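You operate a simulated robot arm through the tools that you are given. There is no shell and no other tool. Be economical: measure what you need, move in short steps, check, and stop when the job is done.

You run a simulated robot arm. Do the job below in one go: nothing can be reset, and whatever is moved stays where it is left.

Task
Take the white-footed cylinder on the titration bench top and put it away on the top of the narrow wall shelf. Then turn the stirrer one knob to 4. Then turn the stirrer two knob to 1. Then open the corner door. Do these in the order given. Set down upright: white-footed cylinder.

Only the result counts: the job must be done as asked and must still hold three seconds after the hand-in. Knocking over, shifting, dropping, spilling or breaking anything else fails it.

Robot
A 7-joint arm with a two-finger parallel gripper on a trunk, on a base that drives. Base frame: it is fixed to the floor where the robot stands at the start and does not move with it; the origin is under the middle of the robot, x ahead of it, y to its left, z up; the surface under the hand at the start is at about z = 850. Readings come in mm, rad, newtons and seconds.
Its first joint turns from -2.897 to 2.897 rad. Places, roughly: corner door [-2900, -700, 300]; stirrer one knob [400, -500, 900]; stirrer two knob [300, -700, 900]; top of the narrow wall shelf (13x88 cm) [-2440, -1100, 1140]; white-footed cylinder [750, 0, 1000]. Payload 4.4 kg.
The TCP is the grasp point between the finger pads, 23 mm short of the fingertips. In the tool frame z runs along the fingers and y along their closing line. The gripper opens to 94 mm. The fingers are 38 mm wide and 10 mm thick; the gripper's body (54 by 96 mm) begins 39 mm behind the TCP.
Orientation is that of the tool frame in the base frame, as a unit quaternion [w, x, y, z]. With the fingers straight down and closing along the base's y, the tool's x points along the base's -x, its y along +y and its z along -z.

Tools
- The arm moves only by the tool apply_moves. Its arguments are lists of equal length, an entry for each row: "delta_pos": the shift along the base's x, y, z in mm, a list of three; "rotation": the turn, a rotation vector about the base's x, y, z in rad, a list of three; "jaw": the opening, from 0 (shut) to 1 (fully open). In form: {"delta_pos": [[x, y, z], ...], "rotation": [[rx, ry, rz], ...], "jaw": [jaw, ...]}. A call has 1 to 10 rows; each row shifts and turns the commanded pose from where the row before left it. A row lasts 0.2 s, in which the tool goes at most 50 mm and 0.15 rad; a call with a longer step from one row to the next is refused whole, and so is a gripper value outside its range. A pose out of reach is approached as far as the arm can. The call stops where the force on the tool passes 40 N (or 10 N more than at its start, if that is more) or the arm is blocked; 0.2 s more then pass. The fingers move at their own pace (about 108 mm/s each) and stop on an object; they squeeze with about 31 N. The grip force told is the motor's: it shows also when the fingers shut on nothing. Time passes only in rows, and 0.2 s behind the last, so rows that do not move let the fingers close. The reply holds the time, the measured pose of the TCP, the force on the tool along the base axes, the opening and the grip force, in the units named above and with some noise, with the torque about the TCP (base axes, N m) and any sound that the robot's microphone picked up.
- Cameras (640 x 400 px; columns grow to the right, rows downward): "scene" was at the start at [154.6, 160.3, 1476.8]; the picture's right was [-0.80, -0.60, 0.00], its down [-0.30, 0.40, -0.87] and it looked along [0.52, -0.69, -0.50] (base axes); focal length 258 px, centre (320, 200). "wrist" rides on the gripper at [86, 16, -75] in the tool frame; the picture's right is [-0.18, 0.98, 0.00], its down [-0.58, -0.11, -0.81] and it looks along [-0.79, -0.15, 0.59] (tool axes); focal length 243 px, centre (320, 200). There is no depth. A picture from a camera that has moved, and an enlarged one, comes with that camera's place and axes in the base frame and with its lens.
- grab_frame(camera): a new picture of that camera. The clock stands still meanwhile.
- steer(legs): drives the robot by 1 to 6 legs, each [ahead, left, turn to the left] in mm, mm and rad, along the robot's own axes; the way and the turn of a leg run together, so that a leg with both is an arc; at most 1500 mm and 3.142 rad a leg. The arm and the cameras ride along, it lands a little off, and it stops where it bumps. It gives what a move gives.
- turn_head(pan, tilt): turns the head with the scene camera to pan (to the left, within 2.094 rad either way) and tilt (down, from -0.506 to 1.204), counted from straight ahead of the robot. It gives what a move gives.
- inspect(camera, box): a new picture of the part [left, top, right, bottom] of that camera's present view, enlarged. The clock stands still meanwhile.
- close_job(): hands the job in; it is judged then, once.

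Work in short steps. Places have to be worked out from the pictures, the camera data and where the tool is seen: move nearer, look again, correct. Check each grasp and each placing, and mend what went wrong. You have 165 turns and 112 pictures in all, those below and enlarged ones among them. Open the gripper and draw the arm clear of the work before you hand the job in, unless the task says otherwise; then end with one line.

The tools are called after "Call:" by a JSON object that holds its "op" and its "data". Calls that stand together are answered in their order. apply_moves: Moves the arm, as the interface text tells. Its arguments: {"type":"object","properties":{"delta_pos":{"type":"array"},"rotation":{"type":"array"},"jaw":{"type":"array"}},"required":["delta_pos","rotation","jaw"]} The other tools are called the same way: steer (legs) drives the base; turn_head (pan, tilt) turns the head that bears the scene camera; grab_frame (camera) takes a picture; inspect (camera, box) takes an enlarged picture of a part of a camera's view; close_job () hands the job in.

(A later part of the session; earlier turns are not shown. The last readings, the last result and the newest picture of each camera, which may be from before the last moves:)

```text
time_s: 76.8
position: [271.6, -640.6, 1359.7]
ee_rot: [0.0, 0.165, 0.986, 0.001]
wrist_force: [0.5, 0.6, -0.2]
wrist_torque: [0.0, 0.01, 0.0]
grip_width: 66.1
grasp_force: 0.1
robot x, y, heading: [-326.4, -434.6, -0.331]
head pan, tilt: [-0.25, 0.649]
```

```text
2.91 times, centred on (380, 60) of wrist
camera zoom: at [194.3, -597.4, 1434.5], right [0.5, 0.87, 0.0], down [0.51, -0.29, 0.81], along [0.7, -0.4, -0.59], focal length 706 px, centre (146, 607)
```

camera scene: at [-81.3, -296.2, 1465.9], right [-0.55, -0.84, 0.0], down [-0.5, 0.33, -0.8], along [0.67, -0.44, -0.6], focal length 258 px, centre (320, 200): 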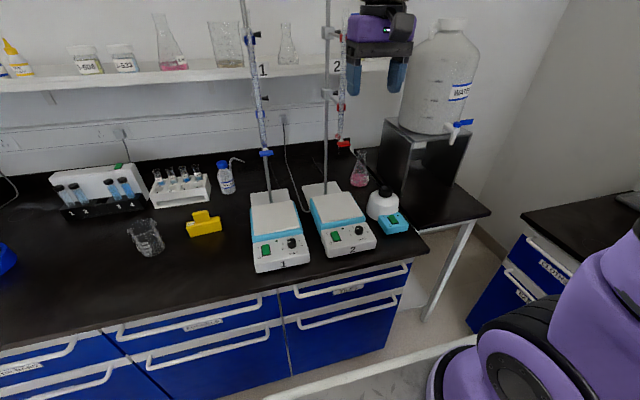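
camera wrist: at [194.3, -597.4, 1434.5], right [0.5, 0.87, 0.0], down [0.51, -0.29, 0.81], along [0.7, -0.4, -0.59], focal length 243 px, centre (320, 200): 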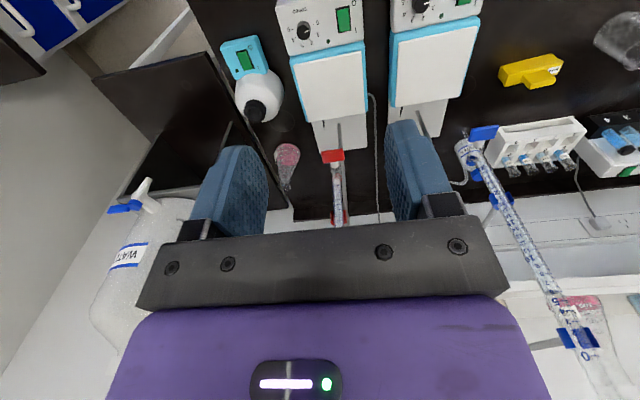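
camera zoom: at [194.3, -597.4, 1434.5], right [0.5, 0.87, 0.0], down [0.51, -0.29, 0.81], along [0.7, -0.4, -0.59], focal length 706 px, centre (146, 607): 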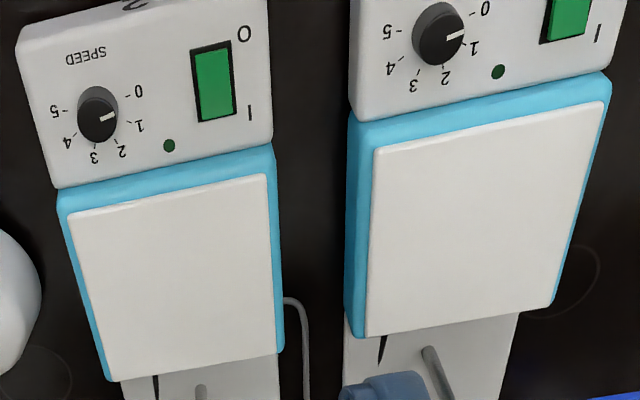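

Knobs have clear dials running clockwise from 0 (left) to 5 (right). I bring the hand above knob one to about z=1110 for a closer look; burette tip is at about (530, -525, 1150), clear of this.

Call:
{"op": "apply_moves", "data": {"delta_pos": [[0, 30, -30], [0, 30, -30], [15, 30, -30], [20, 20, -30], [25, 10, -30], [25, 9, -30], [20, 0, -35], [15, 0, -35]], "rotation": [[0, 0, 0], [0, 0, 0], [0, 0, 0], [0, 0, 0], [0, 0, 0], [0, 0, 0], [0, 0, 0], [0, 0, 0]], "jaw": [0.7, 0.7, 0.7, 0.7, 0.7, 0.7, 0.7, 0.7]}}

Call:
{"op": "grab_frame", "data": {"camera": "wrist"}}

Call:
{"op": "grab_frame", "data": {"camera": "scene"}}

```text
time_s: 78.6
position: [389.5, -515.0, 1110.3]
ee_rot: [0.001, 0.166, 0.986, 0.0]
wrist_force: [-0.6, 0.1, 1.0]
wrist_torque: [0.0, 0.01, 0.03]
grip_width: 65.6
grasp_force: 0.0
robot x, y, heading: [-325.8, -437.3, -0.329]
head pan, tilt: [-0.25, 0.649]
```

```text
72 pictures are left
camera wrist: at [312.9, -471.6, 1186.0], right [0.5, 0.87, 0.0], down [0.51, -0.29, 0.81], along [0.7, -0.4, -0.59], focal length 243 px, centre (320, 200)
```

wrist: 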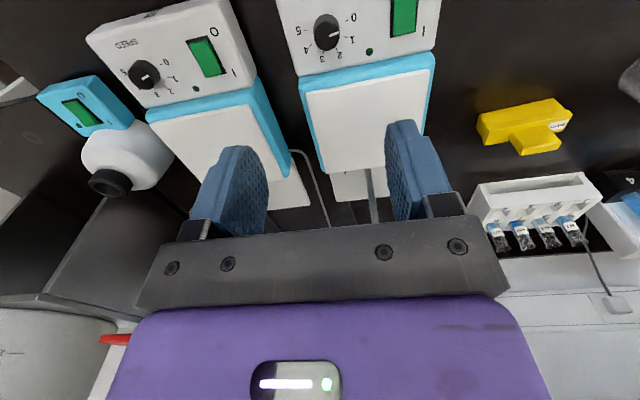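

```text
71 pictures are left
camera scene: at [-82.1, -296.2, 1465.9], right [-0.55, -0.83, 0.0], down [-0.5, 0.33, -0.8], along [0.67, -0.44, -0.6], focal length 258 px, centre (320, 200)
```

scene: 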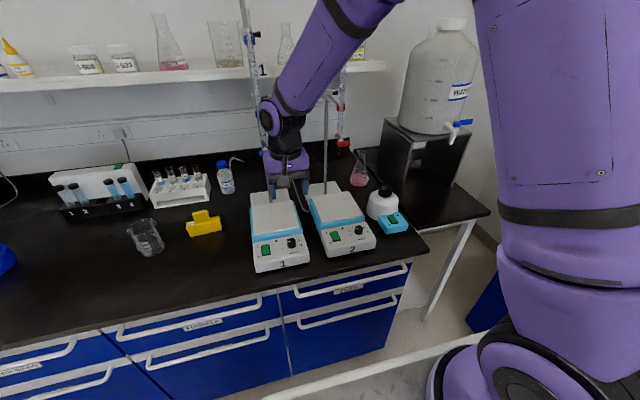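

Both cameras put knob one at (399, -514). I enlarge the wrist view to read both dials.

Call:
{"op": "inspect", "data": {"camera": "wrist", "box": [270, 0, 370, 62]}}

Call:
{"op": "inspect", "data": {"camera": "wrist", "box": [85, 40, 205, 115]}}

Call:
{"op": "inspect", "data": {"camera": "scene", "box": [245, 215, 325, 275]}}

```text
6.40 times, centred on (320, 31) of wrist
camera zoom: at [312.9, -471.6, 1186.0], right [0.5, 0.87, 0.0], down [0.51, -0.29, 0.81], along [0.7, -0.4, -0.59], focal length 1553 px, centre (320, 1282)
```

zoom: 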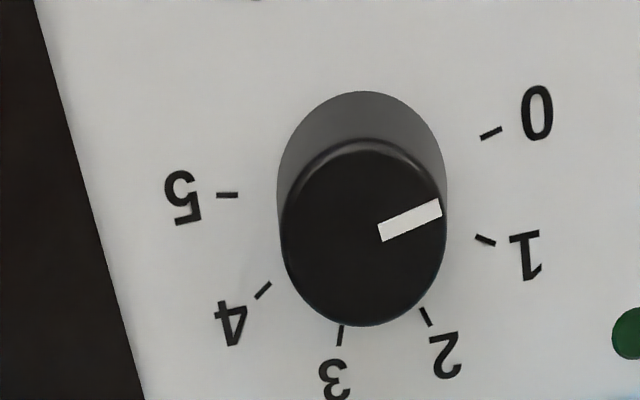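

```text
5.33 times, centred on (145, 78) of wrist
camera zoom: at [312.9, -471.6, 1186.0], right [0.5, 0.87, 0.0], down [0.51, -0.29, 0.81], along [0.7, -0.4, -0.59], focal length 1294 px, centre (1253, 853)
```

zoom: 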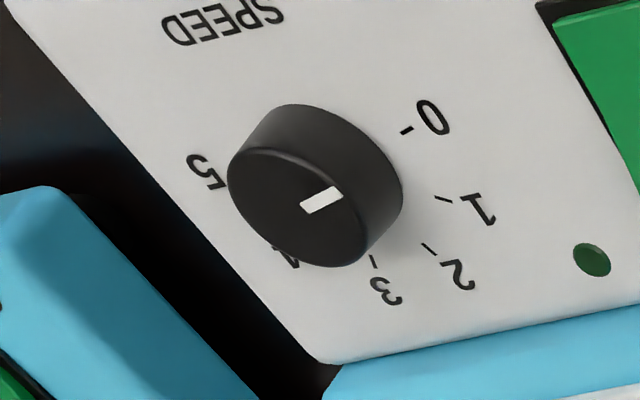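

```text
6.67 times, centred on (285, 245) of scene
camera zoom: at [-82.1, -296.2, 1465.9], right [-0.55, -0.83, 0.0], down [-0.5, 0.33, -0.8], along [0.67, -0.44, -0.6], focal length 1719 px, centre (553, -100)
```

zoom: 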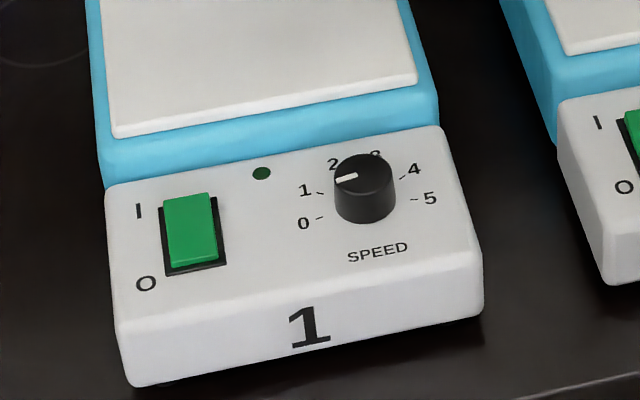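

Panel is horizontal at z≈900, knob about 24 mm across and 16 mm tall, both pointers at 0; one division is about 41° clockwise. I pre-rotate the hand +0.75 rad with narrow jaws over knob one at z≈960.

Call:
{"op": "apply_moves", "data": {"delta_pos": [[5, 1, -30], [5, 0, -30], [0, 0, -30], [0, 0, -30], [0, 0, -30]], "rotation": [[0, 0, 0.15], [0, 0, 0.15], [0, 0, 0.15], [0, 0, 0.15], [0, 0, 0.15]], "jaw": [0.42, 0.42, 0.42, 0.42, 0.42]}}

Call:
{"op": "grab_frame", "data": {"camera": "wrist"}}

Call:
{"op": "inspect", "data": {"camera": "scene", "box": [235, 155, 355, 275]}}

```text
time_s: 79.8
position: [398.1, -510.7, 958.6]
ee_rot: [0.0, -0.209, 0.978, -0.001]
wrist_force: [-0.3, -0.4, 0.4]
wrist_torque: [-0.02, -0.02, -0.01]
grip_width: 39.8
grasp_force: 0.1
robot x, y, heading: [-324.4, -437.3, -0.333]
head pan, tilt: [-0.25, 0.649]
```

```text
67 pictures are left
camera wrist: at [312.5, -531.4, 1033.8], right [-0.23, 0.97, 0.0], down [0.57, 0.14, 0.81], along [0.79, 0.19, -0.59], focal length 243 px, centre (320, 200)
```

wrist: 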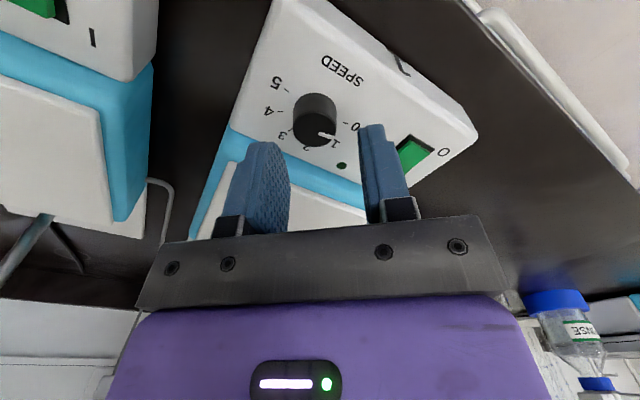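

```text
3.33 times, centred on (295, 215) of scene
camera zoom: at [-81.8, -296.2, 1465.9], right [-0.55, -0.83, 0.0], down [-0.5, 0.33, -0.8], along [0.67, -0.44, -0.6], focal length 860 px, centre (403, 150)
```

zoom: 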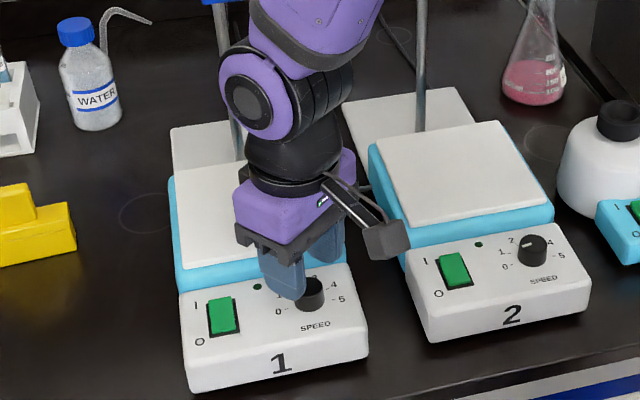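

The wrist view gives the knob at (399, -514). I correct 3 mm, descend to z≈927, and close on the knob.

Call:
{"op": "apply_moves", "data": {"delta_pos": [[1, -3, 0], [0, 0, -15], [0, 0, -10], [0, 0, -7], [0, 0, 0], [0, 0, 0], [0, 0, 0]], "rotation": [[0, 0, 0], [0, 0, 0], [0, 0, 0], [0, 0, 0], [0, 0, 0], [0, 0, 0], [0, 0, 0]], "jaw": [0.42, 0.42, 0.42, 0.42, 0.2, 0, 0]}}

Call:
{"op": "grab_frame", "data": {"camera": "wrist"}}

```text
time_s: 81.4
position: [402.0, -513.3, 926.1]
ee_rot: [0.0, -0.207, 0.978, 0.0]
wrist_force: [-3.5, 9.0, 0.5]
wrist_torque: [0.41, -0.31, 0.03]
grip_width: 25.9
grasp_force: 45.0
robot x, y, heading: [-321.4, -436.1, -0.335]
head pan, tilt: [-0.25, 0.649]
```

```text
65 pictures are left
camera wrist: at [315.5, -533.8, 1001.1], right [-0.23, 0.97, 0.0], down [0.58, 0.14, 0.81], along [0.78, 0.19, -0.59], focal length 243 px, centre (320, 200)
```

wrist: 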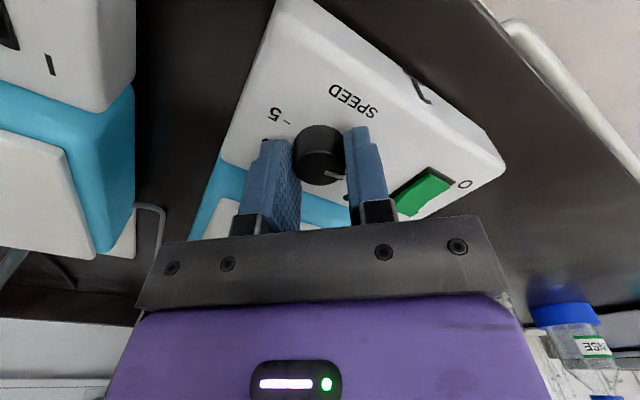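

Gripped (26 mm), slight sideways load; I ease by 1 mm and turn clockwise 0.75 rad as a first part.

Call:
{"op": "apply_moves", "data": {"delta_pos": [[-0.6, 1.2, 0], [0, 0, 0], [0, 0, 0], [0, 0, 0], [0, 0, 0], [0, 0, 0], [0, 0, 0]], "rotation": [[0, 0, 0], [0, 0, -0.15], [0, 0, -0.15], [0, 0, -0.15], [0, 0, -0.15], [0, 0, -0.15], [0, 0, 0]], "jaw": [0, 0, 0, 0, 0, 0, 0]}}

Call:
{"op": "grab_frame", "data": {"camera": "wrist"}}

```text
time_s: 83.0
position: [400.6, -514.6, 926.6]
ee_rot: [-0.001, 0.167, 0.986, -0.001]
wrist_force: [0.7, -1.0, -7.7]
wrist_torque: [-0.04, -0.13, -0.01]
grip_width: 26.4
grasp_force: 45.1
robot x, y, heading: [-325.3, -432.5, -0.334]
head pan, tilt: [-0.25, 0.649]
```

```text
64 pictures are left
camera wrist: at [325.0, -470.2, 1001.3], right [0.5, 0.87, 0.0], down [0.51, -0.29, 0.81], along [0.7, -0.4, -0.59], focal length 243 px, centre (320, 200)
```

wrist: 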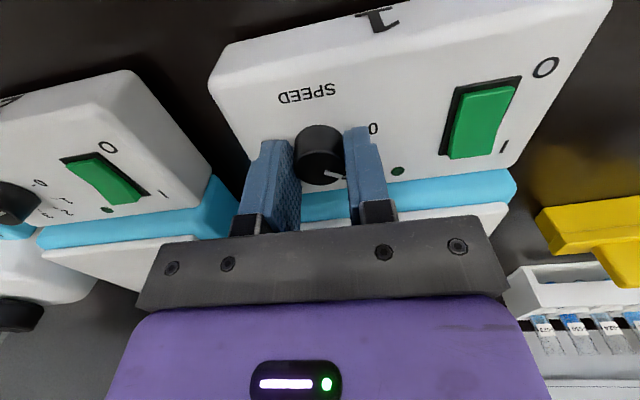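

The pointer turned with the hand. I continue clockwise by 1.2 rad.

Call:
{"op": "apply_moves", "data": {"delta_pos": [[0, 0, 0], [0, 0, 0], [0, 0, 0], [0, 0, 0], [0, 0, 0], [0, 0, 0], [0, 0, 0], [0, 0, 0], [0, 0, 0]], "rotation": [[0, 0, -0.15], [0, 0, -0.15], [0, 0, -0.15], [0, 0, -0.15], [0, 0, -0.15], [0, 0, -0.15], [0, 0, -0.15], [0, 0, -0.15], [0, 0, 0]], "jaw": [0, 0, 0, 0, 0, 0, 0, 0, 0]}}

Call:
{"op": "grab_frame", "data": {"camera": "wrist"}}

```text
time_s: 85.0
position: [400.9, -512.2, 927.9]
ee_rot: [-0.001, 0.694, 0.72, -0.001]
wrist_force: [-12.1, -24.3, -25.1]
wrist_torque: [-0.63, 0.25, 0.0]
grip_width: 26.5
grasp_force: 44.8
robot x, y, heading: [-324.0, -435.6, -0.334]
head pan, tilt: [-0.25, 0.649]
```

```text
63 pictures are left
camera wrist: at [413.8, -427.0, 1001.9], right [0.99, -0.15, 0.0], down [-0.09, -0.58, 0.81], along [-0.12, -0.8, -0.59], focal length 243 px, centre (320, 200)
```

wrist: 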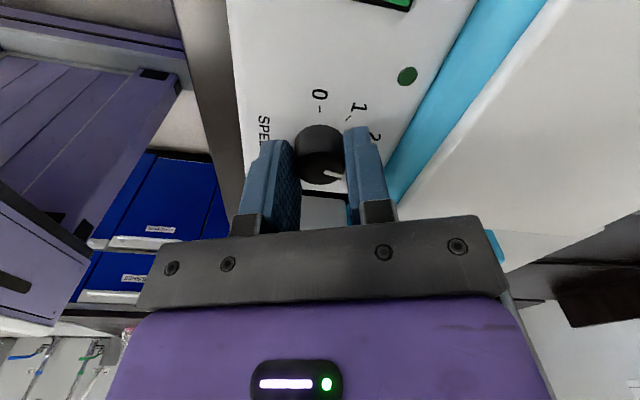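

Side load grew to ~25 N, so I release, rise 30 mm, and read the dial before regripping.

Call:
{"op": "apply_moves", "data": {"delta_pos": [[0, 0, 0], [0, 0, 0], [0, 0, 15], [0, 0, 25], [0, 0, 25], [0, 0, 25]], "rotation": [[0, 0, 0], [0, 0, 0], [0, 0, 0], [0, 0, 0], [0, 0, 0], [0, 0, 0]], "jaw": [0.42, 0.42, 0.42, 0.42, 0.42, 0.42]}}

Call:
{"op": "inspect", "data": {"camera": "wrist", "box": [230, 10, 430, 160]}}

```text
time_s: 86.4
position: [400.0, -511.0, 1017.7]
ee_rot: [-0.001, 0.693, 0.721, 0.0]
wrist_force: [0.0, 0.7, -0.3]
wrist_torque: [0.0, 0.01, -0.03]
grip_width: 39.7
grasp_force: 0.0
robot x, y, heading: [-328.9, -432.7, -0.334]
head pan, tilt: [-0.25, 0.649]
```

```text
2.67 times, centred on (330, 85) of wrist
camera zoom: at [413.4, -425.5, 1092.2], right [0.99, -0.15, 0.0], down [-0.09, -0.58, 0.81], along [-0.12, -0.8, -0.59], focal length 647 px, centre (293, 507)
```

zoom: 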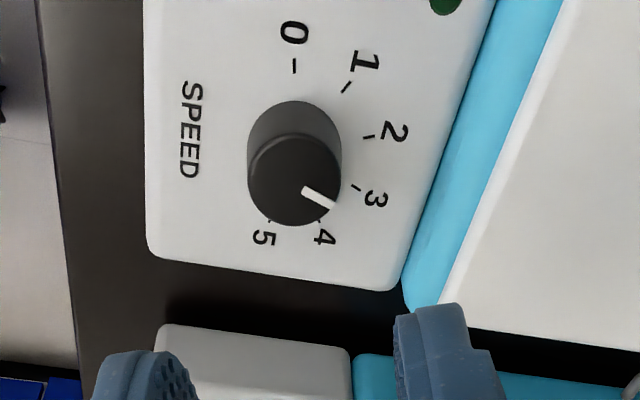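

Pointer reads about 2.9. I rotate the hand back +1.2 rad up here, go down and regrip, then will turn about 0.75 rad more.

Call:
{"op": "apply_moves", "data": {"delta_pos": [[0, -1, 0], [0, -1, 0], [0, -1, 0], [0, 0, 0], [0, 0, 0], [0, 0, -25], [0, 0, -25], [0, 0, -25], [0, 0, -16]], "rotation": [[0, 0, 0.15], [0, 0, 0.15], [0, 0, 0.15], [0, 0, 0.15], [0, 0, 0.15], [0, 0, 0.15], [0, 0, 0.15], [0, 0, 0.15], [0, 0, 0]], "jaw": [0.42, 0.42, 0.42, 0.42, 0.42, 0.42, 0.42, 0.42, 0.42]}}

Call:
{"op": "apply_moves", "data": {"delta_pos": [[0, 0, 0], [0, 0, 0], [0, 0, 0]], "rotation": [[0, 0, 0], [0, 0, 0], [0, 0, 0]], "jaw": [0.2, 0, 0]}}

Call:
{"op": "grab_frame", "data": {"camera": "wrist"}}

```text
time_s: 88.4
position: [398.9, -514.7, 928.1]
ee_rot: [0.0, 0.166, 0.986, 0.001]
wrist_force: [0.0, -0.4, 0.4]
wrist_torque: [0.01, 0.0, 0.01]
grip_width: 39.4
grasp_force: 0.1
robot x, y, heading: [-325.4, -435.8, -0.332]
head pan, tilt: [-0.25, 0.649]
```

```text
time_s: 89.2
position: [399.6, -513.2, 926.8]
ee_rot: [0.0, 0.165, 0.986, 0.0]
wrist_force: [2.7, 5.1, -6.9]
wrist_torque: [0.01, -0.48, 0.0]
grip_width: 26.2
grasp_force: 44.7
robot x, y, heading: [-326.8, -437.4, -0.329]
head pan, tilt: [-0.25, 0.649]
```

```text
61 pictures are left
camera wrist: at [323.1, -469.9, 1002.1], right [0.49, 0.87, 0.0], down [0.51, -0.29, 0.81], along [0.7, -0.4, -0.59], focal length 243 px, centre (320, 200)
```

wrist: 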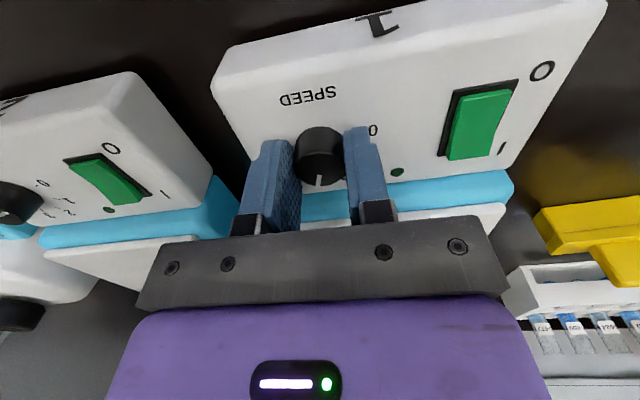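

Regripped with the pointer at ~3. I turn clockwise 0.74 rad, release and rise to read.

Call:
{"op": "apply_moves", "data": {"delta_pos": [[0.3, 1, 0], [0, 0, 0], [0, 0, 0], [0, 0, 0], [0, 0, 0], [0, 0, 0]], "rotation": [[0, 0, -0.14], [0, 0, -0.15], [0, 0, -0.15], [0, 0, -0.15], [0, 0, -0.15], [0, 0, 0]], "jaw": [0, 0, 0, 0, 0, 0]}}

Call:
{"op": "apply_moves", "data": {"delta_pos": [[0, 0, 0], [0, 0, 0], [0, 0, 15], [0, 0, 25], [0, 0, 25], [0, 0, 25]], "rotation": [[0, 0, 0], [0, 0, 0], [0, 0, 0], [0, 0, 0], [0, 0, 0], [0, 0, 0]], "jaw": [0.42, 0.42, 0.42, 0.42, 0.42, 0.42]}}

Call:
{"op": "inspect", "data": {"camera": "wrist", "box": [250, 20, 410, 140]}}

```text
time_s: 90.6
position: [399.6, -512.1, 927.8]
ee_rot: [0.0, 0.511, 0.86, -0.001]
wrist_force: [-11.3, 16.1, 6.6]
wrist_torque: [0.61, 0.44, 0.0]
grip_width: 26.2
grasp_force: 45.5
robot x, y, heading: [-323.0, -433.6, -0.328]
head pan, tilt: [-0.25, 0.649]
```

```text
time_s: 92.0
position: [400.7, -515.8, 1016.5]
ee_rot: [-0.001, 0.512, 0.859, -0.001]
wrist_force: [0.3, 0.2, -0.8]
wrist_torque: [0.0, 0.01, 0.0]
grip_width: 39.4
grasp_force: 0.0
robot x, y, heading: [-328.3, -434.1, -0.335]
head pan, tilt: [-0.25, 0.649]
```

```text
3.33 times, centred on (330, 80) of wrist
camera zoom: at [373.6, -432.6, 1091.4], right [0.95, 0.31, 0.0], down [0.18, -0.56, 0.81], along [0.25, -0.77, -0.59], focal length 809 px, centre (287, 600)
```

zoom: 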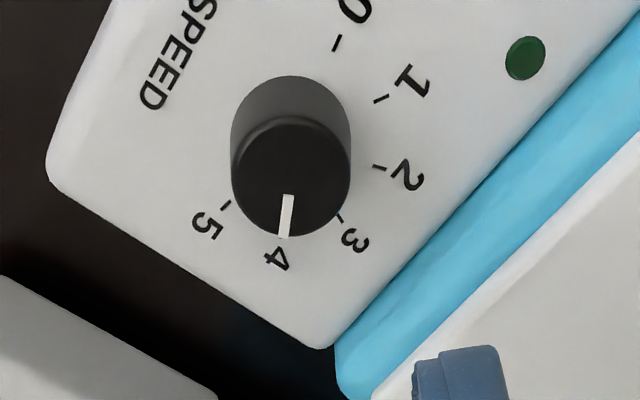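

The pointer looks right on 4 (midway between 3 and 5 marks). I move over to knob two near (334, -714), pre-rotating +1.05 rad, and then check both dials.

Call:
{"op": "apply_moves", "data": {"delta_pos": [[-5, 20, 10], [-10, -30, 10], [-10, -38, 0], [-10, -38, 0], [-10, -38, 0], [-10, -38, 0], [-10, -36, 0]], "rotation": [[0, 0, 0.15], [0, 0, 0.15], [0, 0, 0.15], [0, 0, 0.15], [0, 0, 0.15], [0, 0, 0.15], [0, 0, 0.15]], "jaw": [0.42, 0.42, 0.42, 0.42, 0.42, 0.42, 0.42]}}

Call:
{"op": "inspect", "data": {"camera": "scene", "box": [265, 220, 325, 265]}}

Call:
{"op": "grab_frame", "data": {"camera": "wrist"}}

```text
time_s: 93.6
position: [335.4, -712.3, 1037.8]
ee_rot: [-0.001, 0.01, 1.0, 0.0]
wrist_force: [0.8, 0.3, 0.2]
wrist_torque: [-0.08, 0.01, 0.02]
grip_width: 39.7
grasp_force: 0.1
robot x, y, heading: [-324.7, -433.9, -0.333]
head pan, tilt: [-0.25, 0.649]
```

```text
8.89 times, centred on (295, 242) of scene
camera zoom: at [-81.3, -295.5, 1465.7], right [-0.55, -0.84, 0.0], down [-0.51, 0.33, -0.8], along [0.67, -0.44, -0.6], focal length 2292 px, centre (542, -178)
```

zoom: 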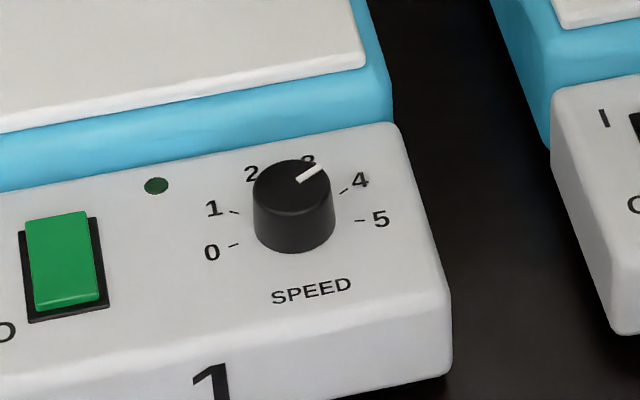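

```text
58 pictures are left
camera wrist: at [248.6, -694.8, 1112.1], right [0.2, 0.98, 0.0], down [0.58, -0.12, 0.81], along [0.79, -0.16, -0.59], focal length 243 px, centre (320, 200)
```

wrist: 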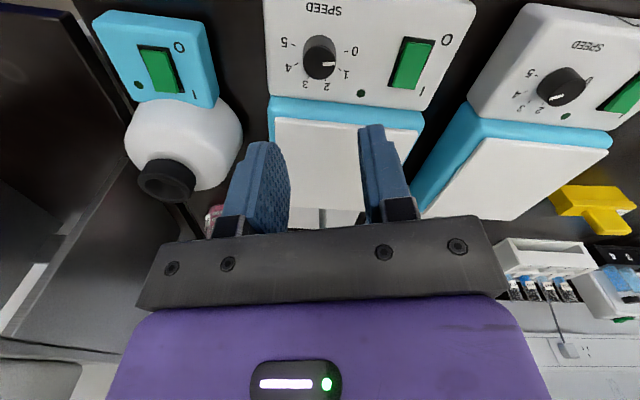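

Knob one's stripe is parallel to the 4 mark. I check knob one and knob two enlarged in the wrist view.

Call:
{"op": "inspect", "data": {"camera": "wrist", "box": [500, 40, 620, 130]}}

Call:
{"op": "inspect", "data": {"camera": "wrist", "box": [260, 10, 380, 100]}}

```text
4.44 times, centred on (560, 85) of wrist
camera zoom: at [248.6, -694.8, 1112.1], right [0.2, 0.98, 0.0], down [0.58, -0.12, 0.81], along [0.79, -0.16, -0.59], focal length 1078 px, centre (-747, 711)
```

zoom: 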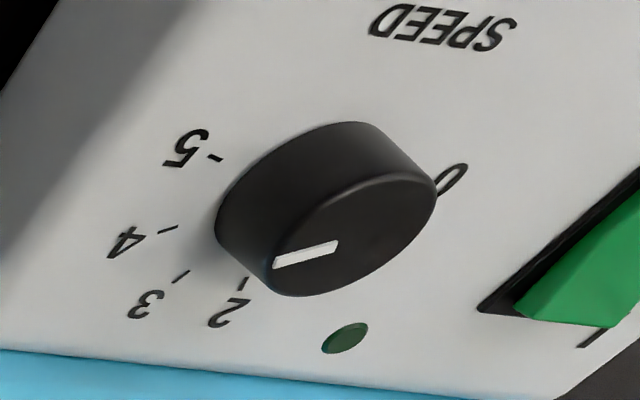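

```text
4.44 times, centred on (320, 55) of wrist
camera zoom: at [248.6, -694.8, 1112.1], right [0.2, 0.98, 0.0], down [0.58, -0.12, 0.81], along [0.79, -0.16, -0.59], focal length 1078 px, centre (320, 844)
```

zoom: 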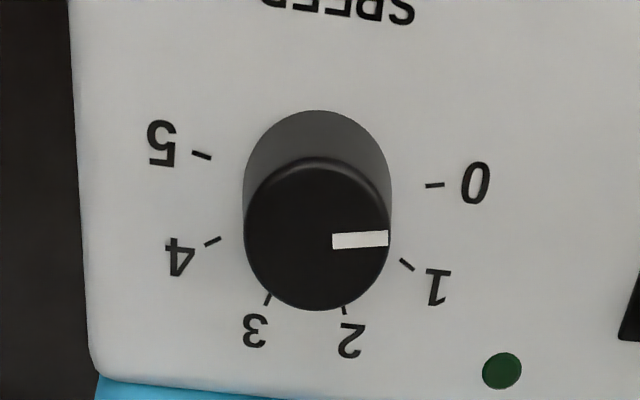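

Knob one is at 4; knob two is at 0 and lies at (334, -713). I descend over knob two and grip it.

Call:
{"op": "apply_moves", "data": {"delta_pos": [[-1, -1, -30], [0, 0, -30], [0, 0, -25], [0, 0, -15], [0, 0, -10], [0, 0, 0], [0, 0, 0], [0, 0, 0]], "rotation": [[0, 0, 0], [0, 0, 0], [0, 0, 0], [0, 0, 0], [0, 0, 0], [0, 0, 0], [0, 0, 0], [0, 0, 0]], "jaw": [0.42, 0.42, 0.42, 0.42, 0.42, 0.2, 0, 0]}}

Call:
{"op": "grab_frame", "data": {"camera": "wrist"}}

```text
time_s: 95.4
position: [336.9, -712.9, 926.9]
ee_rot: [0.0, 0.012, 1.0, 0.0]
wrist_force: [0.7, 11.2, 0.4]
wrist_torque: [0.24, -0.34, 0.0]
grip_width: 26.2
grasp_force: 45.1
robot x, y, heading: [-324.4, -441.6, -0.334]
head pan, tilt: [-0.25, 0.649]
```

```text
55 pictures are left
camera wrist: at [250.4, -695.2, 1001.3], right [0.21, 0.98, 0.0], down [0.58, -0.12, 0.81], along [0.79, -0.17, -0.59], focal length 243 px, centre (320, 200)
```

wrist: 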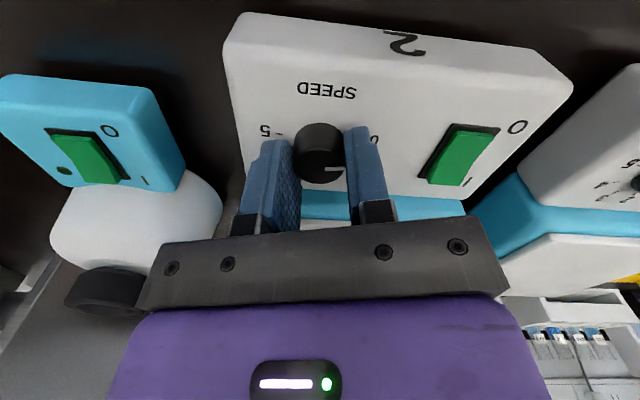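

Gripped. I turn clockwise 0.71 rad, release and rise to read.

Call:
{"op": "apply_moves", "data": {"delta_pos": [[0, 1.2, 0], [0, 0, 0], [0, 0, 0], [0, 0, 0], [0, 0, 0], [0, 0, 0]], "rotation": [[0, 0, -0.11], [0, 0, -0.15], [0, 0, -0.15], [0, 0, -0.15], [0, 0, -0.15], [0, 0, 0]], "jaw": [0, 0, 0, 0, 0, 0]}}

Call:
{"op": "apply_moves", "data": {"delta_pos": [[0, 0, 0], [0, 0, 0], [0, 0, 15], [0, 0, 25], [0, 0, 25], [0, 0, 25]], "rotation": [[0, 0, 0], [0, 0, 0], [0, 0, 0], [0, 0, 0], [0, 0, 0], [0, 0, 0]], "jaw": [0.42, 0.42, 0.42, 0.42, 0.42, 0.42]}}

Call:
{"op": "inspect", "data": {"camera": "wrist", "box": [250, 20, 410, 140]}}

```text
time_s: 96.8
position: [335.6, -712.9, 925.5]
ee_rot: [0.0, 0.361, 0.933, -0.001]
wrist_force: [13.6, -25.3, -11.0]
wrist_torque: [-0.79, -0.57, 0.01]
grip_width: 26.3
grasp_force: 45.2
robot x, y, heading: [-322.9, -436.6, -0.337]
head pan, tilt: [-0.25, 0.649]
```

```text
time_s: 98.2
position: [335.9, -713.1, 1017.7]
ee_rot: [0.0, 0.358, 0.934, 0.0]
wrist_force: [0.7, 0.5, -0.8]
wrist_torque: [-0.01, 0.03, 0.01]
grip_width: 39.4
grasp_force: 0.1
robot x, y, heading: [-325.2, -433.7, -0.335]
head pan, tilt: [-0.25, 0.649]
```

```text
3.33 times, centred on (330, 80) of wrist
camera zoom: at [282.1, -644.9, 1092.7], right [0.79, 0.61, 0.0], down [0.36, -0.47, 0.81], along [0.49, -0.64, -0.59], focal length 809 px, centre (287, 600)
```

zoom: 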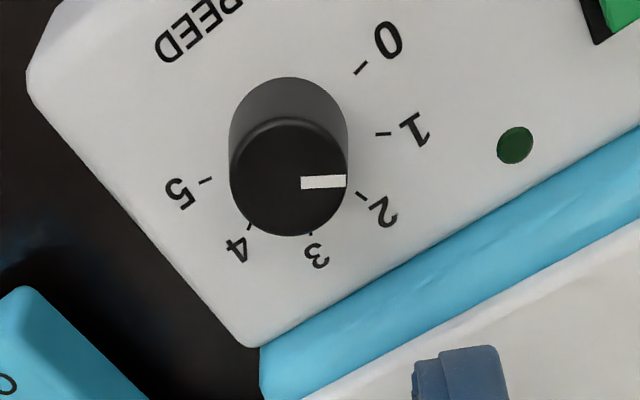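

The stripe points along the 1 mark. I lift well away and check both dials with the scene camera.

Call:
{"op": "apply_moves", "data": {"delta_pos": [[-20, 0, 40], [-30, 0, 40], [-30, 0, 40], [-30, 0, 40], [-30, 0, 40], [0, 0, 40], [0, 0, 40], [0, 0, 30]], "rotation": [[0, 0, 0.13], [0, 0, 0.13], [0, 0, 0.13], [0, 0, 0], [0, 0, 0], [0, 0, 0], [0, 0, 0], [0, 0, 0]], "jaw": [0.42, 0.42, 0.42, 0.42, 0.42, 0.42, 0.42, 0.42]}}

Call:
{"op": "inspect", "data": {"camera": "scene", "box": [265, 210, 385, 270]}}

```text
time_s: 100.0
position: [195.3, -715.2, 1328.7]
ee_rot: [-0.001, 0.171, 0.985, 0.0]
wrist_force: [0.3, 0.6, -0.7]
wrist_torque: [0.03, -0.01, -0.03]
grip_width: 39.4
grasp_force: 0.0
robot x, y, heading: [-323.8, -436.3, -0.335]
head pan, tilt: [-0.25, 0.649]
```

```text
5.33 times, centred on (325, 240) of scene
camera zoom: at [-81.2, -296.4, 1465.8], right [-0.55, -0.83, 0.0], down [-0.51, 0.33, -0.8], along [0.66, -0.44, -0.6], focal length 1376 px, centre (293, -13)
```

zoom: 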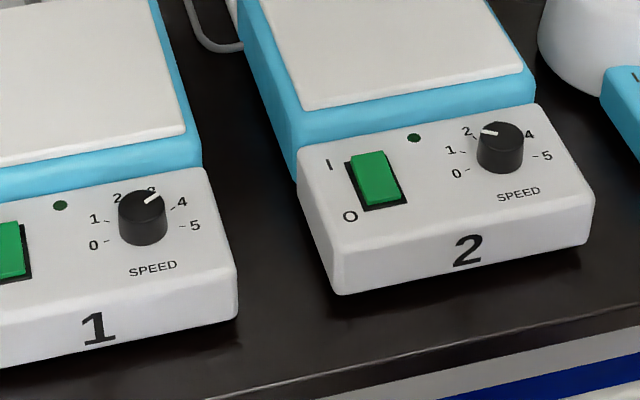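

Both knobs read as asked (4 and 1). Now the corner door: I back away, turn left around, and drive back down the aisle.

Call:
{"op": "steer", "data": {"legs": [[-300, -180, 0], [0, 0, 1.57], [0, 0, 1.58], [900, 0, 0]]}}

Call:
{"op": "turn_head", "data": {"pan": 0.3, "tilt": 0.4}}

Call:
{"op": "grab_frame", "data": {"camera": "scene"}}

```text
time_s: 114.3
position: [-2058.6, 88.9, 1328.6]
ee_rot: [0.0, 0.984, -0.177, 0.0]
wrist_force: [-1.3, 0.3, -1.6]
wrist_torque: [0.02, 0.0, 0.0]
grip_width: 39.3
grasp_force: 0.0
robot x, y, heading: [-1537.7, -197.3, 2.795]
head pan, tilt: [-0.25, 0.649]
```

```text
time_s: 115.3
position: [-2058.0, 88.4, 1327.5]
ee_rot: [0.0, 0.984, -0.176, 0.0]
wrist_force: [0.2, -0.3, -0.2]
wrist_torque: [0.0, -0.01, 0.01]
grip_width: 39.3
grasp_force: 0.1
robot x, y, heading: [-1541.4, -195.9, 2.8]
head pan, tilt: [0.3, 0.4]
```

```text
52 pictures are left
camera scene: at [-1806.1, -381.7, 1488.3], right [0.05, 1.0, 0.0], down [0.39, -0.02, -0.92], along [-0.92, 0.04, -0.39], focal length 258 px, centre (320, 200)
```

scene: 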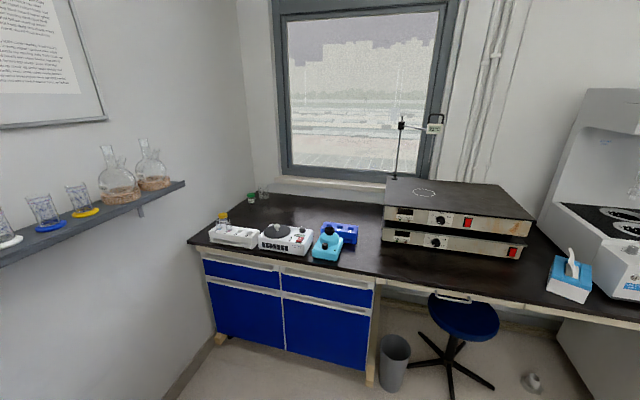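

The corner cabinet shows two lower doors; the named place projects on the left one nearest the corner. I enlarge to see handles and labels.

Call:
{"op": "inspect", "data": {"camera": "scene", "box": [190, 235, 410, 390]}}

```text
2.58 times, centred on (300, 312) of scene
camera zoom: at [-1806.1, -381.7, 1488.3], right [0.05, 1.0, 0.0], down [0.39, -0.02, -0.92], along [-0.92, 0.04, -0.39], focal length 666 px, centre (372, -90)
```

zoom: 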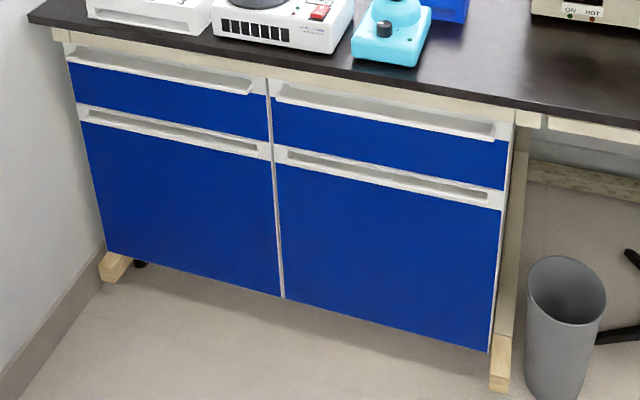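

The left (corner) door spans about 440 mm, with a white pull strip along its top at z≈530. I drive nearer—ahead, then left past the sink counter's end—and look down at it.

Call:
{"op": "steer", "data": {"legs": [[460, 0, 0.02], [0, 480, 0]]}}

Call:
{"op": "turn_head", "data": {"pan": 0.1, "tilt": 0.75}}

Call:
{"op": "grab_frame", "data": {"camera": "scene"}}

```text
time_s: 120.5
position: [-2651.4, -217.8, 1327.9]
ee_rot: [0.0, 0.986, -0.167, -0.001]
wrist_force: [0.5, -0.6, 0.0]
wrist_torque: [0.02, 0.0, 0.03]
grip_width: 39.6
grasp_force: 0.1
robot x, y, heading: [-2131.2, -498.4, 2.816]
head pan, tilt: [0.3, 0.4]
```

```text
time_s: 121.3
position: [-2651.6, -218.2, 1327.9]
ee_rot: [0.0, 0.986, -0.167, 0.0]
wrist_force: [-1.5, 0.2, -0.3]
wrist_torque: [0.02, 0.0, 0.01]
grip_width: 39.4
grasp_force: 0.1
robot x, y, heading: [-2131.2, -493.0, 2.816]
head pan, tilt: [0.099, 0.75]
```

```text
50 pictures are left
camera scene: at [-2379.9, -668.5, 1457.3], right [0.22, 0.97, 0.0], down [0.66, -0.15, -0.73], along [-0.71, 0.16, -0.68], focal length 258 px, centre (320, 200)
```

scene: 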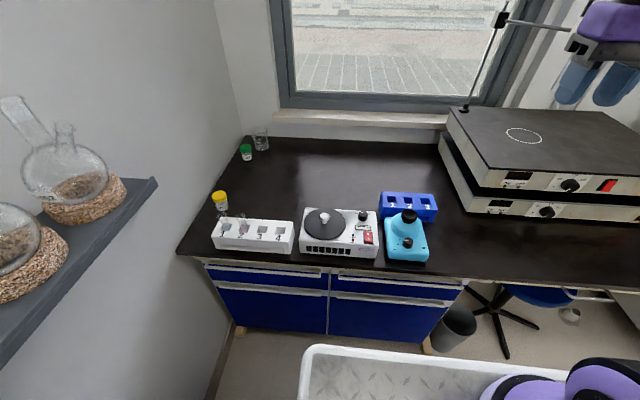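

I enlarge the door fronts.

Call:
{"op": "inspect", "data": {"camera": "scene", "box": [195, 250, 355, 350]}}

```text
4.00 times, centred on (275, 300) of scene
camera zoom: at [-2379.9, -668.5, 1457.3], right [0.22, 0.97, 0.0], down [0.66, -0.15, -0.73], along [-0.71, 0.16, -0.68], focal length 1032 px, centre (500, -200)
```

zoom: 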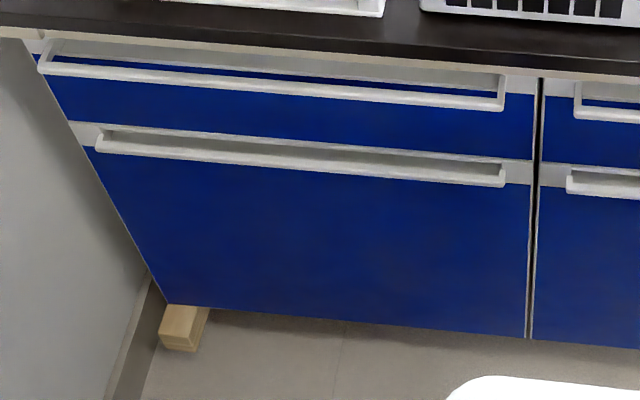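

The pull is a long horizontal U-shaped bar at z≈550, roughly from (-2929, -922) to (-2827, -556). I plan to pinch it near its right end with a tilted hand, fingers above and below; first I swing the arm over to the left, yawing +1.5 rad.

Call:
{"op": "apply_moves", "data": {"delta_pos": [[10, -45, 0], [10, -45, -10], [0, -46, -10], [0, -46, -20], [0, -46, -20], [0, -46, -20], [0, -46, -20], [0, -46, -20], [0, -46, -20], [0, -46, -20]], "rotation": [[0, 0, 0.15], [0, 0, 0.15], [0, 0, 0.15], [0, 0, 0.15], [0, 0, 0.15], [0, 0, 0.15], [0, 0, 0.15], [0, 0, 0.15], [0, 0, 0.15], [0, 0, 0.15]], "jaw": [0.5, 0.5, 0.5, 0.5, 0.5, 0.5, 0.5, 0.5, 0.5, 0.5]}}

Call:
{"op": "grab_frame", "data": {"camera": "scene"}}

```text
refused: row 4 steps farther than a row can; nothing moved
```

```text
48 pictures are left
camera scene: at [-2379.9, -668.5, 1457.3], right [0.22, 0.97, 0.0], down [0.66, -0.15, -0.73], along [-0.71, 0.16, -0.68], focal length 258 px, centre (320, 200)
```

scene: 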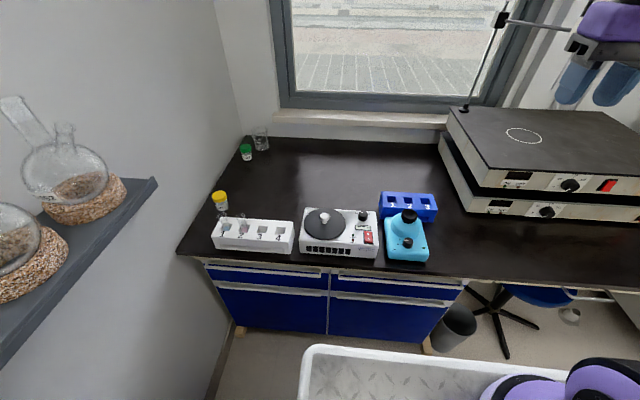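

One step was too long; I retry with smaller ones.

Call:
{"op": "apply_moves", "data": {"delta_pos": [[10, -42, 0], [10, -42, -10], [0, -44, -20], [0, -44, -20], [0, -44, -20], [0, -44, -20], [0, -44, -20], [0, -44, -20], [0, -44, -20], [0, -44, -20]], "rotation": [[0, 0, 0.15], [0, 0, 0.15], [0, 0, 0.15], [0, 0, 0.15], [0, 0, 0.15], [0, 0, 0.15], [0, 0, 0.15], [0, 0, 0.15], [0, 0, 0.15], [0, 0, 0.15]], "jaw": [0.5, 0.5, 0.5, 0.5, 0.5, 0.5, 0.5, 0.5, 0.5, 0.5]}}

Call:
{"op": "grab_frame", "data": {"camera": "scene"}}

```text
time_s: 123.5
position: [-2631.2, -657.0, 1153.5]
ee_rot: [0.0, 0.835, 0.55, 0.0]
wrist_force: [0.1, 1.1, -0.3]
wrist_torque: [-0.07, 0.02, -0.01]
grip_width: 46.8
grasp_force: 0.2
robot x, y, heading: [-2125.7, -499.0, 2.815]
head pan, tilt: [0.099, 0.75]
```

```text
47 pictures are left
camera scene: at [-2379.4, -667.7, 1457.4], right [0.23, 0.97, 0.0], down [0.66, -0.15, -0.73], along [-0.71, 0.16, -0.68], focal length 258 px, centre (320, 200)
```

scene: 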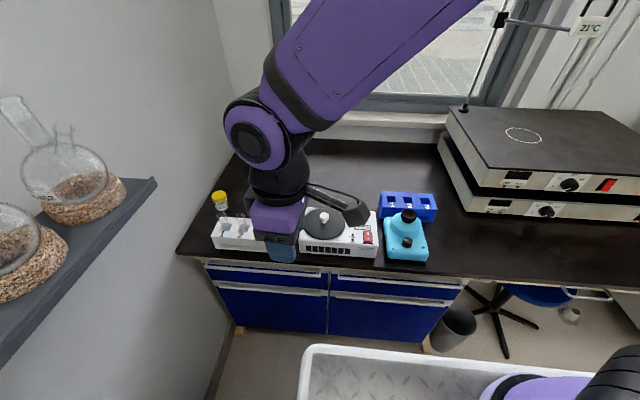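

The arm is in place, about 430 mm ahead and 310 mm left. I pitch the tool 45° forward while descending to z≈750, well in front of the table edge.

Call:
{"op": "apply_moves", "data": {"delta_pos": [[0, 0, -40], [0, 0, -40], [0, 0, -40], [0, 0, -40], [0, 0, -40], [0, 0, -40], [0, 0, -40], [0, 0, -40], [0, 0, -40], [0, 0, -30]], "rotation": [[0, 0, 0.08], [0.042, 0.124, 0], [0.042, 0.124, 0], [0.042, 0.124, 0], [0.042, 0.124, 0], [0.042, 0.124, 0], [0.042, 0.124, 0], [0, 0, 0], [0, 0, 0], [0, 0, 0]], "jaw": [0.5, 0.5, 0.5, 0.5, 0.5, 0.5, 0.5, 0.5, 0.5, 0.5]}}

Call:
{"op": "grab_frame", "data": {"camera": "scene"}}

Call:
{"op": "grab_frame", "data": {"camera": "wrist"}}

```text
time_s: 125.0
position: [-2636.8, -653.6, 924.6]
ee_rot: [-0.264, 0.769, 0.55, -0.19]
wrist_force: [0.2, 0.2, 0.2]
wrist_torque: [-0.03, 0.0, 0.0]
grip_width: 47.0
grasp_force: 0.0
robot x, y, heading: [-2128.7, -495.9, 2.82]
head pan, tilt: [0.099, 0.75]
stopped in row 7: the force on the tool passed its limit at 173 N (the readings are from after the stop); the commanded pose is now the measured one
```

```text
46 pictures are left
camera scene: at [-2379.8, -668.4, 1457.2], right [0.23, 0.97, 0.0], down [0.66, -0.15, -0.73], along [-0.71, 0.16, -0.68], focal length 258 px, centre (320, 200)
```

scene: 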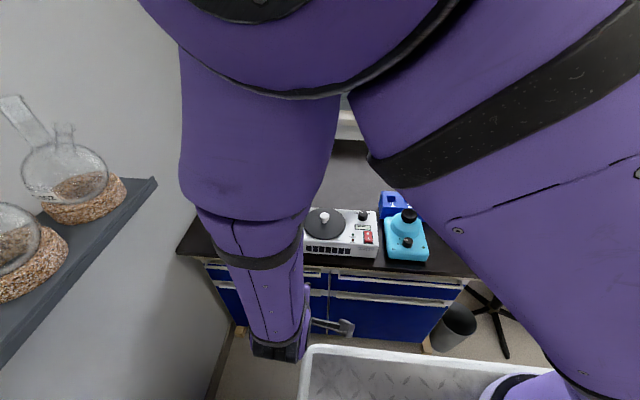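

```text
45 pictures are left
camera wrist: at [-2554.0, -590.7, 974.2], right [0.67, -0.43, -0.6], down [0.2, -0.68, 0.7], along [-0.71, -0.6, -0.37], focal length 243 px, centre (320, 200)
```

wrist: 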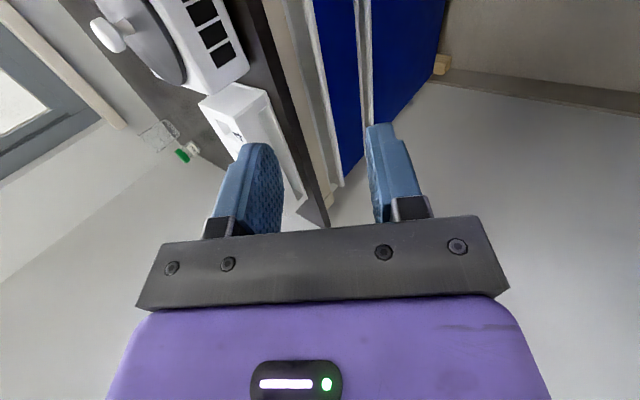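

The wrist camera boom touched the robot's own deck (its front reaches ~340 mm), not the furniture. I'll raise and straighten the arm and use a better stance: robot facing the shelf wall with the door at its right side.

Call:
{"op": "apply_moves", "data": {"delta_pos": [[-10, 0, 30], [-10, 0, 40], [0, 0, 45], [0, 0, 45], [0, 0, 45], [0, 0, 45], [0, 0, 45], [0, 0, 45], [0, 0, 45], [0, 0, 40]], "rotation": [[0, 0, 0], [0, 0, 0], [0, 0, 0], [-0.0424, -0.1258, 0], [-0.0424, -0.1258, 0], [-0.0424, -0.1258, 0], [-0.0424, -0.1258, 0], [-0.0424, -0.1258, 0], [0, 0, 0], [0, 0, 0]], "jaw": [0.5, 0.5, 0.5, 0.5, 0.5, 0.5, 0.5, 0.5, 0.5, 0.5]}}

Call:
{"op": "grab_frame", "data": {"camera": "scene"}}

```text
time_s: 127.2
position: [-2658.3, -651.1, 1347.2]
ee_rot: [0.0, 0.813, 0.582, 0.002]
wrist_force: [0.3, 0.7, -0.4]
wrist_torque: [-0.03, -0.01, 0.02]
grip_width: 47.2
grasp_force: 0.1
robot x, y, heading: [-2129.0, -495.2, 2.817]
head pan, tilt: [0.099, 0.75]
```

```text
44 pictures are left
camera scene: at [-2380.1, -668.6, 1457.2], right [0.23, 0.97, 0.0], down [0.66, -0.15, -0.73], along [-0.71, 0.16, -0.68], focal length 258 px, centre (320, 200)
```

scene: 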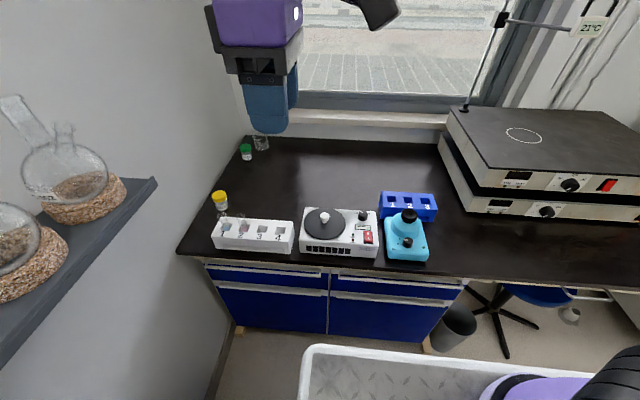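

All objects are undisturbed. I swing the arm over to the robot's right at height, yawing back.

Call:
{"op": "apply_moves", "data": {"delta_pos": [[-2, 42, 0], [-2, 42, 0], [-2, 42, 0], [-2, 42, 0], [-2, 42, 0], [-2, 42, 0], [-2, 42, 0], [-2, 42, 0]], "rotation": [[0, 0, -0.15], [0, 0, -0.15], [0, 0, -0.15], [0, 0, -0.15], [0, 0, -0.15], [0, 0, -0.15], [0, 0, -0.15], [0, 0, -0.15]], "jaw": [0.5, 0.5, 0.5, 0.5, 0.5, 0.5, 0.5, 0.5]}}

Call:
{"op": "apply_moves", "data": {"delta_pos": [[28, 37, 0], [28, 37, 0], [28, 37, 0], [28, 37, 0], [28, 37, 0], [28, 37, 0], [28, 37, 0], [28, 37, 0], [28, 37, 0], [28, 37, 0]], "rotation": [[0, 0, -0.15], [0, 0, -0.15], [0, 0, -0.08], [0, 0, 0], [0, 0, 0], [0, 0, 0], [0, 0, 0], [0, 0, 0], [0, 0, 0], [0, 0, 0]], "jaw": [0.5, 0.5, 0.5, 0.5, 0.5, 0.5, 0.5, 0.5, 0.5, 0.5]}}

```text
time_s: 129.0
position: [-2670.8, -317.3, 1347.4]
ee_rot: [0.001, 1.0, 0.021, 0.001]
wrist_force: [-0.2, 0.2, 0.2]
wrist_torque: [0.01, 0.01, 0.04]
grip_width: 46.9
grasp_force: 0.1
robot x, y, heading: [-2133.5, -495.7, 2.814]
head pan, tilt: [0.099, 0.75]
```

```text
time_s: 131.2
position: [-2395.4, 53.4, 1352.8]
ee_rot: [0.0, 0.986, -0.168, 0.001]
wrist_force: [0.2, 0.2, 0.7]
wrist_torque: [0.04, 0.0, 0.0]
grip_width: 47.1
grasp_force: 0.0
robot x, y, heading: [-2129.9, -496.3, 2.811]
head pan, tilt: [0.099, 0.75]
```

Arm is at the right side. I step ahead 60, turn left to face the shelf wall, and shift left 115, without advancing yet.

Call:
{"op": "steer", "data": {"legs": [[60, 0, 0], [0, 0, 1.575], [0, 115, 0]]}}

Call:
{"op": "turn_head", "data": {"pan": -1.3, "tilt": 0.75}}

Call:
{"op": "grab_frame", "data": {"camera": "scene"}}

```text
time_s: 136.9
position: [-2612.1, -794.1, 1351.5]
ee_rot: [0.0, 0.806, 0.592, 0.001]
wrist_force: [0.1, 0.1, -0.5]
wrist_torque: [-0.03, 0.0, -0.03]
grip_width: 47.0
grasp_force: 0.0
robot x, y, heading: [-2073.2, -509.5, -1.861]
head pan, tilt: [0.099, 0.75]
```

```text
time_s: 138.4
position: [-2612.4, -793.3, 1352.6]
ee_rot: [-0.001, 0.806, 0.592, 0.0]
wrist_force: [-0.2, 0.4, 0.6]
wrist_torque: [0.03, 0.0, -0.01]
grip_width: 47.1
grasp_force: 0.0
robot x, y, heading: [-2073.9, -510.3, -1.859]
head pan, tilt: [-1.3, 0.75]
```

```text
43 pictures are left
camera scene: at [-1959.3, -673.5, 1457.2], right [0.02, 1.0, 0.0], down [0.68, -0.01, -0.73], along [-0.73, 0.02, -0.68], focal length 258 px, centre (320, 200)
```

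scene: 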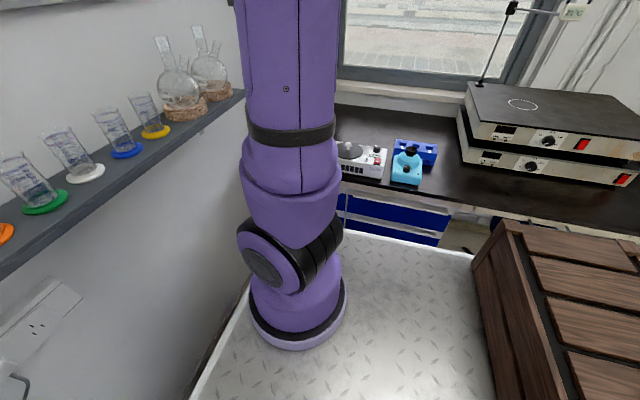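

The arm's trunk blocks the head's view in this stance. Facing the other way puts the door on the head's (left) side, so I back off for turning room, turn right by π, keeping the arm over the desk side.

Call:
{"op": "steer", "data": {"legs": [[-210, -110, 0], [0, 0, -1.589], [0, 0, -1.589]]}}

Call:
{"op": "turn_head", "data": {"pan": 1.6, "tilt": 0.75}}

Call:
{"op": "grab_frame", "data": {"camera": "scene"}}

```text
time_s: 148.0
position: [-1552.1, -33.5, 1351.9]
ee_rot: [-0.002, -0.557, 0.831, 0.0]
wrist_force: [-0.3, -0.4, 0.2]
wrist_torque: [0.0, 0.06, -0.01]
grip_width: 47.2
grasp_force: 0.2
robot x, y, heading: [-2115.5, -271.6, 1.195]
head pan, tilt: [-1.3, 0.75]
```

```text
time_s: 150.6
position: [-1551.9, -33.7, 1351.9]
ee_rot: [-0.002, -0.557, 0.83, -0.001]
wrist_force: [-0.4, 0.6, -0.1]
wrist_torque: [-0.02, 0.0, 0.03]
grip_width: 46.9
grasp_force: 0.1
robot x, y, heading: [-2112.5, -270.0, 1.194]
head pan, tilt: [1.6, 0.75]
```

```text
42 pictures are left
camera scene: at [-2372.6, -65.0, 1457.2], right [0.34, 0.94, 0.0], down [0.64, -0.23, -0.73], along [-0.69, 0.25, -0.68], focal length 258 px, centre (320, 200)
```

scene: 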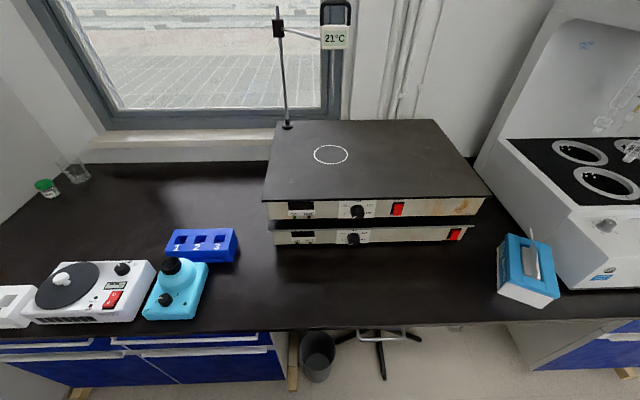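

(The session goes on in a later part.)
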